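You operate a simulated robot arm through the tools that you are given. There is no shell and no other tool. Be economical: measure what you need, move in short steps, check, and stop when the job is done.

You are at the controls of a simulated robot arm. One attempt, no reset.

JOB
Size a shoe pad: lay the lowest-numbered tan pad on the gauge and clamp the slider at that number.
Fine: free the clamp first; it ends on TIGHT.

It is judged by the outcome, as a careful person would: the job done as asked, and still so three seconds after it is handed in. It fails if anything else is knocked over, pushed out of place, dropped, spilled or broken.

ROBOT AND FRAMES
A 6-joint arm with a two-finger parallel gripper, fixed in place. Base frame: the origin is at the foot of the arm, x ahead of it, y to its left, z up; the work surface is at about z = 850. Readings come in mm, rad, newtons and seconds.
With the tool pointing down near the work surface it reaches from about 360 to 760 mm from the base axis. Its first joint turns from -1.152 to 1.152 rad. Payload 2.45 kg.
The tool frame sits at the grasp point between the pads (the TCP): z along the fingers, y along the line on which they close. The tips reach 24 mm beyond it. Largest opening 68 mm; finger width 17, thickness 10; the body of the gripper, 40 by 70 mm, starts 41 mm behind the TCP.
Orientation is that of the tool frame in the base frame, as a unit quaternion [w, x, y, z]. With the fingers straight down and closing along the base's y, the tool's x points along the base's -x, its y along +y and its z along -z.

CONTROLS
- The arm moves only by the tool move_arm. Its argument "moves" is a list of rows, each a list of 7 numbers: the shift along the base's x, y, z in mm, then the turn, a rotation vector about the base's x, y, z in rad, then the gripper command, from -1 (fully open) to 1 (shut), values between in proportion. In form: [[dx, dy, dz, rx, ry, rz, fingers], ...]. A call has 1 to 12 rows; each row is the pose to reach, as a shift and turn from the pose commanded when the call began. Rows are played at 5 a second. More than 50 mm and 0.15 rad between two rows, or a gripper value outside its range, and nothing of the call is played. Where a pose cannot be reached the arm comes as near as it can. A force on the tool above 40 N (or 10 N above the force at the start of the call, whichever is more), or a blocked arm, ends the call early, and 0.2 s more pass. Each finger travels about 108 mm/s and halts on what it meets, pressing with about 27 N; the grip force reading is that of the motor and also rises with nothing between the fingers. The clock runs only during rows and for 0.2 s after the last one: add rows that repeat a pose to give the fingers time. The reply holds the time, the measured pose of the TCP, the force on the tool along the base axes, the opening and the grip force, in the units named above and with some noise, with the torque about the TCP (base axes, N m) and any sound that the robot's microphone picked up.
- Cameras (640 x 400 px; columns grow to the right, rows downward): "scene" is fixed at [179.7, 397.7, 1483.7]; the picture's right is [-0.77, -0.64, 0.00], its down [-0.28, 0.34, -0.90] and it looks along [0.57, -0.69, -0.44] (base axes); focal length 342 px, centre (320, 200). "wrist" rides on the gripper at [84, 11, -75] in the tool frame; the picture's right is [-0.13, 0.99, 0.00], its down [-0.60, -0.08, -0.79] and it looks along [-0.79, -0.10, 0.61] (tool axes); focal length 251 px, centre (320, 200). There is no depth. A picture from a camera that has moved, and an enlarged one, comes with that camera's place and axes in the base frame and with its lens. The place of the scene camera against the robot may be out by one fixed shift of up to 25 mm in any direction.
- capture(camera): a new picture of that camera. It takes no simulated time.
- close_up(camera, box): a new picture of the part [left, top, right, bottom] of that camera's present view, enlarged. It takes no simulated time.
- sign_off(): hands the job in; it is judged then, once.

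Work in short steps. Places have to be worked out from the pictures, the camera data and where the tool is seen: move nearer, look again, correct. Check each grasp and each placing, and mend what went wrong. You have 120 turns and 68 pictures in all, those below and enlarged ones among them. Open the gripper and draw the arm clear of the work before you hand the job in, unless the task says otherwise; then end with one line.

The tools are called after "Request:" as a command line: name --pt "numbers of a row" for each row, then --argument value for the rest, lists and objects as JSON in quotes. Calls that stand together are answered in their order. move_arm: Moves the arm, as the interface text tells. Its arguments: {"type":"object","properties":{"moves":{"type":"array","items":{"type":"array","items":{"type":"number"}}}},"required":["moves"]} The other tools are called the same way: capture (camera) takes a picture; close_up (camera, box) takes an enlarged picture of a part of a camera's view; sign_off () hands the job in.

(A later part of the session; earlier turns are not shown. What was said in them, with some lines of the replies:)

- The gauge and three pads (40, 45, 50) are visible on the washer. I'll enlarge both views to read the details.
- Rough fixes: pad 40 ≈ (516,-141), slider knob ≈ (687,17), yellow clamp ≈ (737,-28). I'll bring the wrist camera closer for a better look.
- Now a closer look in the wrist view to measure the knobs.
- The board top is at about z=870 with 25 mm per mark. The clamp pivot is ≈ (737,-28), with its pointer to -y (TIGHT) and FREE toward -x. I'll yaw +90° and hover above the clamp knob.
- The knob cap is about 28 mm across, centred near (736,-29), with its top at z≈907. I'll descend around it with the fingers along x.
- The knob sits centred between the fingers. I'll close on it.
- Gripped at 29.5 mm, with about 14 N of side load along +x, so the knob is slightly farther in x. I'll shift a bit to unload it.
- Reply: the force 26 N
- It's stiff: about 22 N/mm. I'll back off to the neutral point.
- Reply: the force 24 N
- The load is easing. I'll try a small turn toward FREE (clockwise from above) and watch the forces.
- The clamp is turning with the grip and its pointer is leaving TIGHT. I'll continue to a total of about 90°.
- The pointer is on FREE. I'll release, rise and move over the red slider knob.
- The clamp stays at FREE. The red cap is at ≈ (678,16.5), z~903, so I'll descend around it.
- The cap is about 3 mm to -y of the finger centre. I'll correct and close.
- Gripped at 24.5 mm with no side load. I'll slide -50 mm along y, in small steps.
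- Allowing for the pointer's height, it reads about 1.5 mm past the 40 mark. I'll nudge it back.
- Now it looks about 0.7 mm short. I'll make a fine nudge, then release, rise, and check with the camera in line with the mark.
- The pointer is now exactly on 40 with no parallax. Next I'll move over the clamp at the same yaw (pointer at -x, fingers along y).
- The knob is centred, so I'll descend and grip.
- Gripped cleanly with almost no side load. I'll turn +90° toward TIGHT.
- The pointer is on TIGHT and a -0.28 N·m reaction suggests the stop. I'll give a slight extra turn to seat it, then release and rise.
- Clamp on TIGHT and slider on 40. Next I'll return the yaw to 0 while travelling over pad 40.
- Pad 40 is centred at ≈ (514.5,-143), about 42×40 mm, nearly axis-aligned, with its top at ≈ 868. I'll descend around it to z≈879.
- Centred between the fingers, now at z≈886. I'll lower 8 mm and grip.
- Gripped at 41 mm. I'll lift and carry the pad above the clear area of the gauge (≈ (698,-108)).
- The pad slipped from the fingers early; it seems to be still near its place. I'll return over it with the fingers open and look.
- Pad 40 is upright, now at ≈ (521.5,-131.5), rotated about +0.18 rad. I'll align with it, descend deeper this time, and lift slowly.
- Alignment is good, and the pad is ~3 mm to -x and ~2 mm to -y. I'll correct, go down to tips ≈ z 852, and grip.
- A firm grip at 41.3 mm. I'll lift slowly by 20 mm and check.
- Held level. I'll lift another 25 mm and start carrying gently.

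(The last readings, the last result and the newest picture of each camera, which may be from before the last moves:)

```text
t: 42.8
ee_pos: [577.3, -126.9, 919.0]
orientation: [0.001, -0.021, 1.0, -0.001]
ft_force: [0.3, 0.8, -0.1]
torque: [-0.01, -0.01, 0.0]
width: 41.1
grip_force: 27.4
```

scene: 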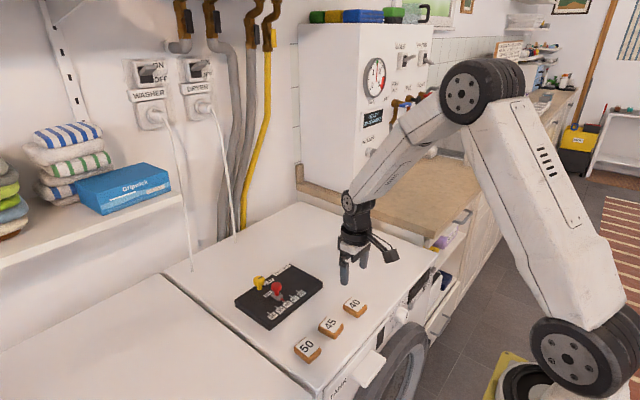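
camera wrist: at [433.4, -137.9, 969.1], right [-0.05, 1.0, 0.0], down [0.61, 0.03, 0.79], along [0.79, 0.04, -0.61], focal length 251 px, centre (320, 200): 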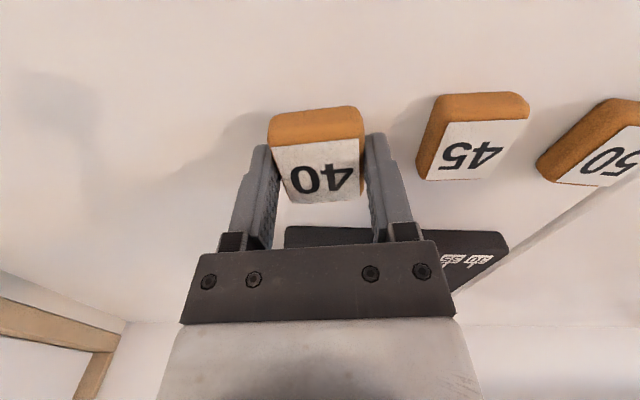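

Still holding at 41 mm. Continuing to above the gauge.

Request:
move_arm --pt "4 1 0 0 0 -0.01 1" --pt "12 2 0 0 0 -0.02 1" --pt "24 4 0 0 0 -0.03 1" --pt "37 6 0 0 0 -0.04 1" --pt "50 8 0 0 0 -0.04 1" --pt "63 10 0 0 0 -0.04 1" --pt "76 12 0 0 0 -0.04 1" --pt "89 14 0 0 0 -0.04 1" --pt "102 16 0 0 0 -0.04 1" --pt "112 18 0 0 0 -0.04 1" --pt "118 18 0 0 0 -0.04 1" --pt "120 18 0 0 0 -0.04 1"

Request:
capture --camera "wrist"

Request:
close_up --camera "scene" --box '[230, 230, 350, 330]'

```text
t: 45.4
ee_pos: [698.0, -109.1, 920.6]
orientation: [0.0, 0.0, 1.0, 0.0]
ft_force: [-0.1, 0.4, 0.0]
torque: [0.0, 0.02, -0.02]
width: 41.2
grip_force: 27.2
```

```text
26 pictures are left
camera wrist: at [614.6, -97.6, 994.2], right [0.13, 0.99, 0.0], down [0.6, -0.08, 0.79], along [0.79, -0.1, -0.61], focal length 251 px, centre (320, 200)
```

wrist: 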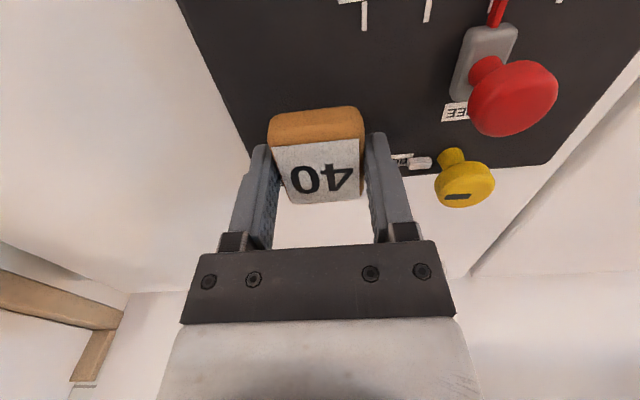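

```text
4.00 times, centred on (290, 280) of scene
camera zoom: at [179.7, 397.7, 1483.7], right [-0.77, -0.64, 0.0], down [-0.28, 0.34, -0.9], along [0.57, -0.69, -0.44], focal length 1369 px, centre (440, -120)
```

zoom: 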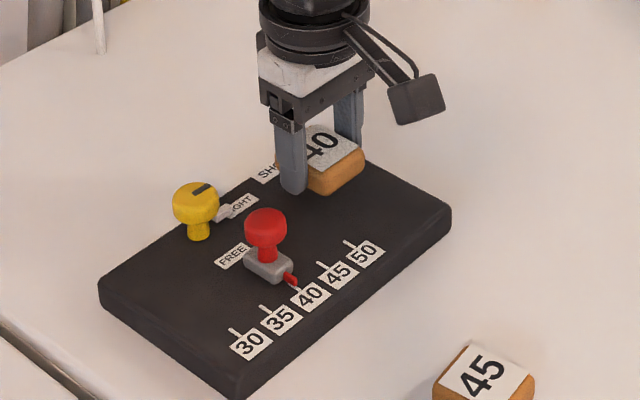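

Pad held over a clear area of the board. I'll lower it gently toward contact (expected at TCP z≈895).

Request:
move_arm --pt "-2 0 -5 0 0 0 1" --pt "-4 0 -10 0 0 0 1" --pt "-4 0 -14 0 0 0 1" --pt "-4 0 -18 0 0 0 1" --pt "-4 0 -20 0 0 0 1" --pt "-4 0 -22 0 0 0 1" --pt "-4 0 -22 0 0 0 1"

Request:
close_up --camera "scene" --box '[260, 250, 330, 310]'

```text
t: 47.0
ee_pos: [694.1, -107.9, 899.2]
orientation: [0.001, 0.0, 1.0, 0.0]
ft_force: [-6.7, 2.6, 12.7]
torque: [0.1, 0.17, -0.02]
width: 40.9
grip_force: 27.2
```

```text
6.67 times, centred on (295, 280) of scene
camera zoom: at [179.2, 397.9, 1483.7], right [-0.77, -0.64, 0.0], down [-0.28, 0.34, -0.9], along [0.57, -0.69, -0.44], focal length 2282 px, centre (487, -333)
```

zoom: 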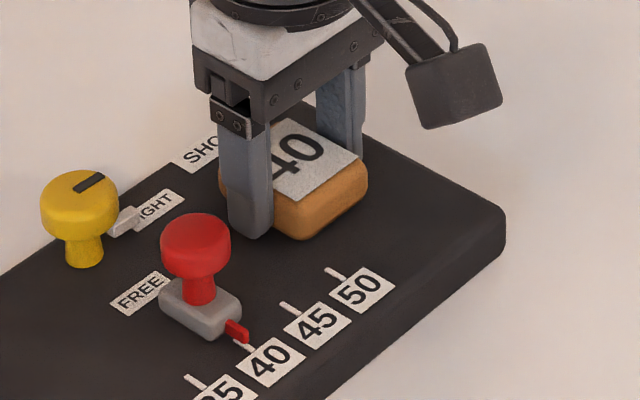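

The pad has touched down (12.7 N up). I'll release, rise straight up and draw back.

Request:
move_arm --pt "0 0 0.4 0 0 0 0.2" --pt "0 0 0.4 0 0 0 -0.5" --pt "0 0 0.4 0 0 0 -0.9" --pt "0 0 0.4 0 0 0 -0.9" --pt "0 0 20 0 0 0 -0.9" --pt "0 0 60 0 0 0 -0.9" --pt "-40 0 90 0 0 0 -0.9" --pt "-80 0 120 0 0 0 -1" --pt "-120 0 150 0 0 0 -1" --pt "-120 0 150 0 0 0 -1"

Request:
capture --camera "wrist"

Request:
close_up --camera "scene" --box '[220, 250, 360, 370]'

```text
t: 49.2
ee_pos: [574.3, -110.9, 1047.1]
orientation: [-0.001, -0.002, 1.0, 0.0]
ft_force: [-0.3, 1.2, 0.5]
torque: [0.02, -0.05, -0.01]
width: 68.0
grip_force: 0.0
```

```text
23 pictures are left
camera wrist: at [490.0, -99.3, 1121.3], right [0.13, 0.99, 0.0], down [0.6, -0.08, 0.79], along [0.79, -0.1, -0.61], focal length 251 px, centre (320, 200)
```

wrist: 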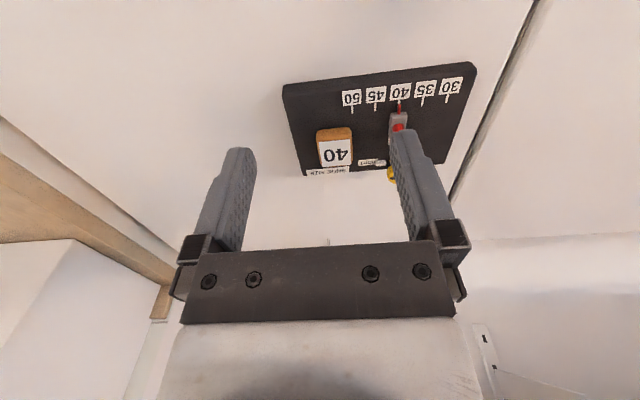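

```text
3.33 times, centred on (290, 310) of scene
camera zoom: at [179.7, 397.7, 1483.7], right [-0.77, -0.64, 0.0], down [-0.28, 0.34, -0.9], along [0.57, -0.69, -0.44], focal length 1141 px, centre (420, -167)
```

zoom: 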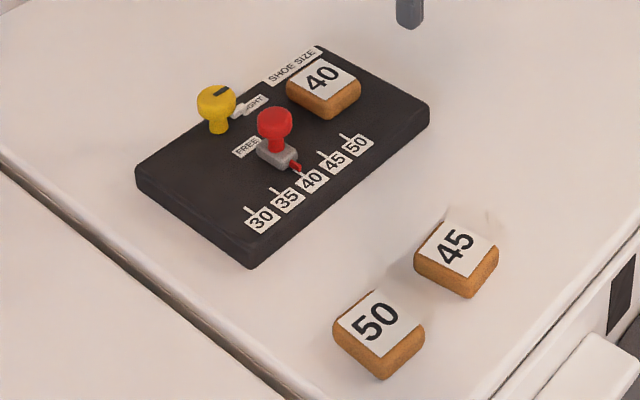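

The pad lies flat on the gauge. I'll do one last in-line check of the slider and clamp.

Request:
move_arm --pt "0 33 0 0 0 0 -1" --pt "0 66 0 0 0 0 -1" --pt "0 66 0 0 0 0 -1"

Request:
close_up --camera "wrist" --box '[250, 70, 390, 180]'

```text
t: 50.0
ee_pos: [573.8, -42.5, 1044.4]
orientation: [0.0, -0.001, 1.0, 0.0]
ft_force: [0.6, 0.4, -0.1]
torque: [0.02, -0.02, -0.01]
width: 68.2
grip_force: 0.0
```

```text
3.64 times, centred on (320, 125) of wrist
camera zoom: at [490.7, -31.4, 1118.2], right [0.13, 0.99, 0.0], down [0.6, -0.08, 0.79], along [0.79, -0.1, -0.61], focal length 914 px, centre (320, 473)
```

zoom: 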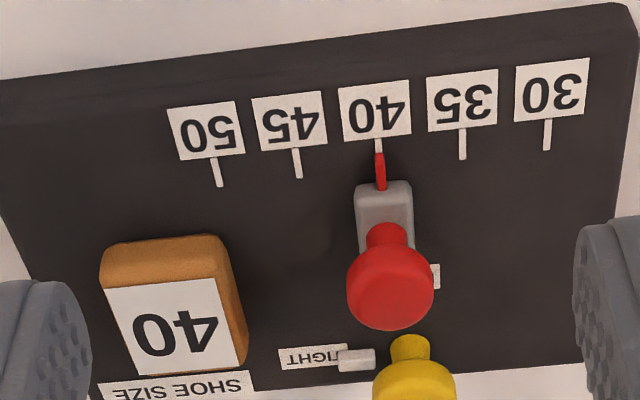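

The pointer is on 40, the clamp is on TIGHT, pad 40 is on the gauge, and the arm is clear with the gripper open. Handing in.

Request:
sign_off

```text
The job is handed in.
```

Pad 40, the lowest-numbered tan pad, lies flat on the gauge with the slider at 40 and the clamp on TIGHT; on the first lift the pad slipped from the fingers and landed upright about 13 mm from its place, and the second lift held.
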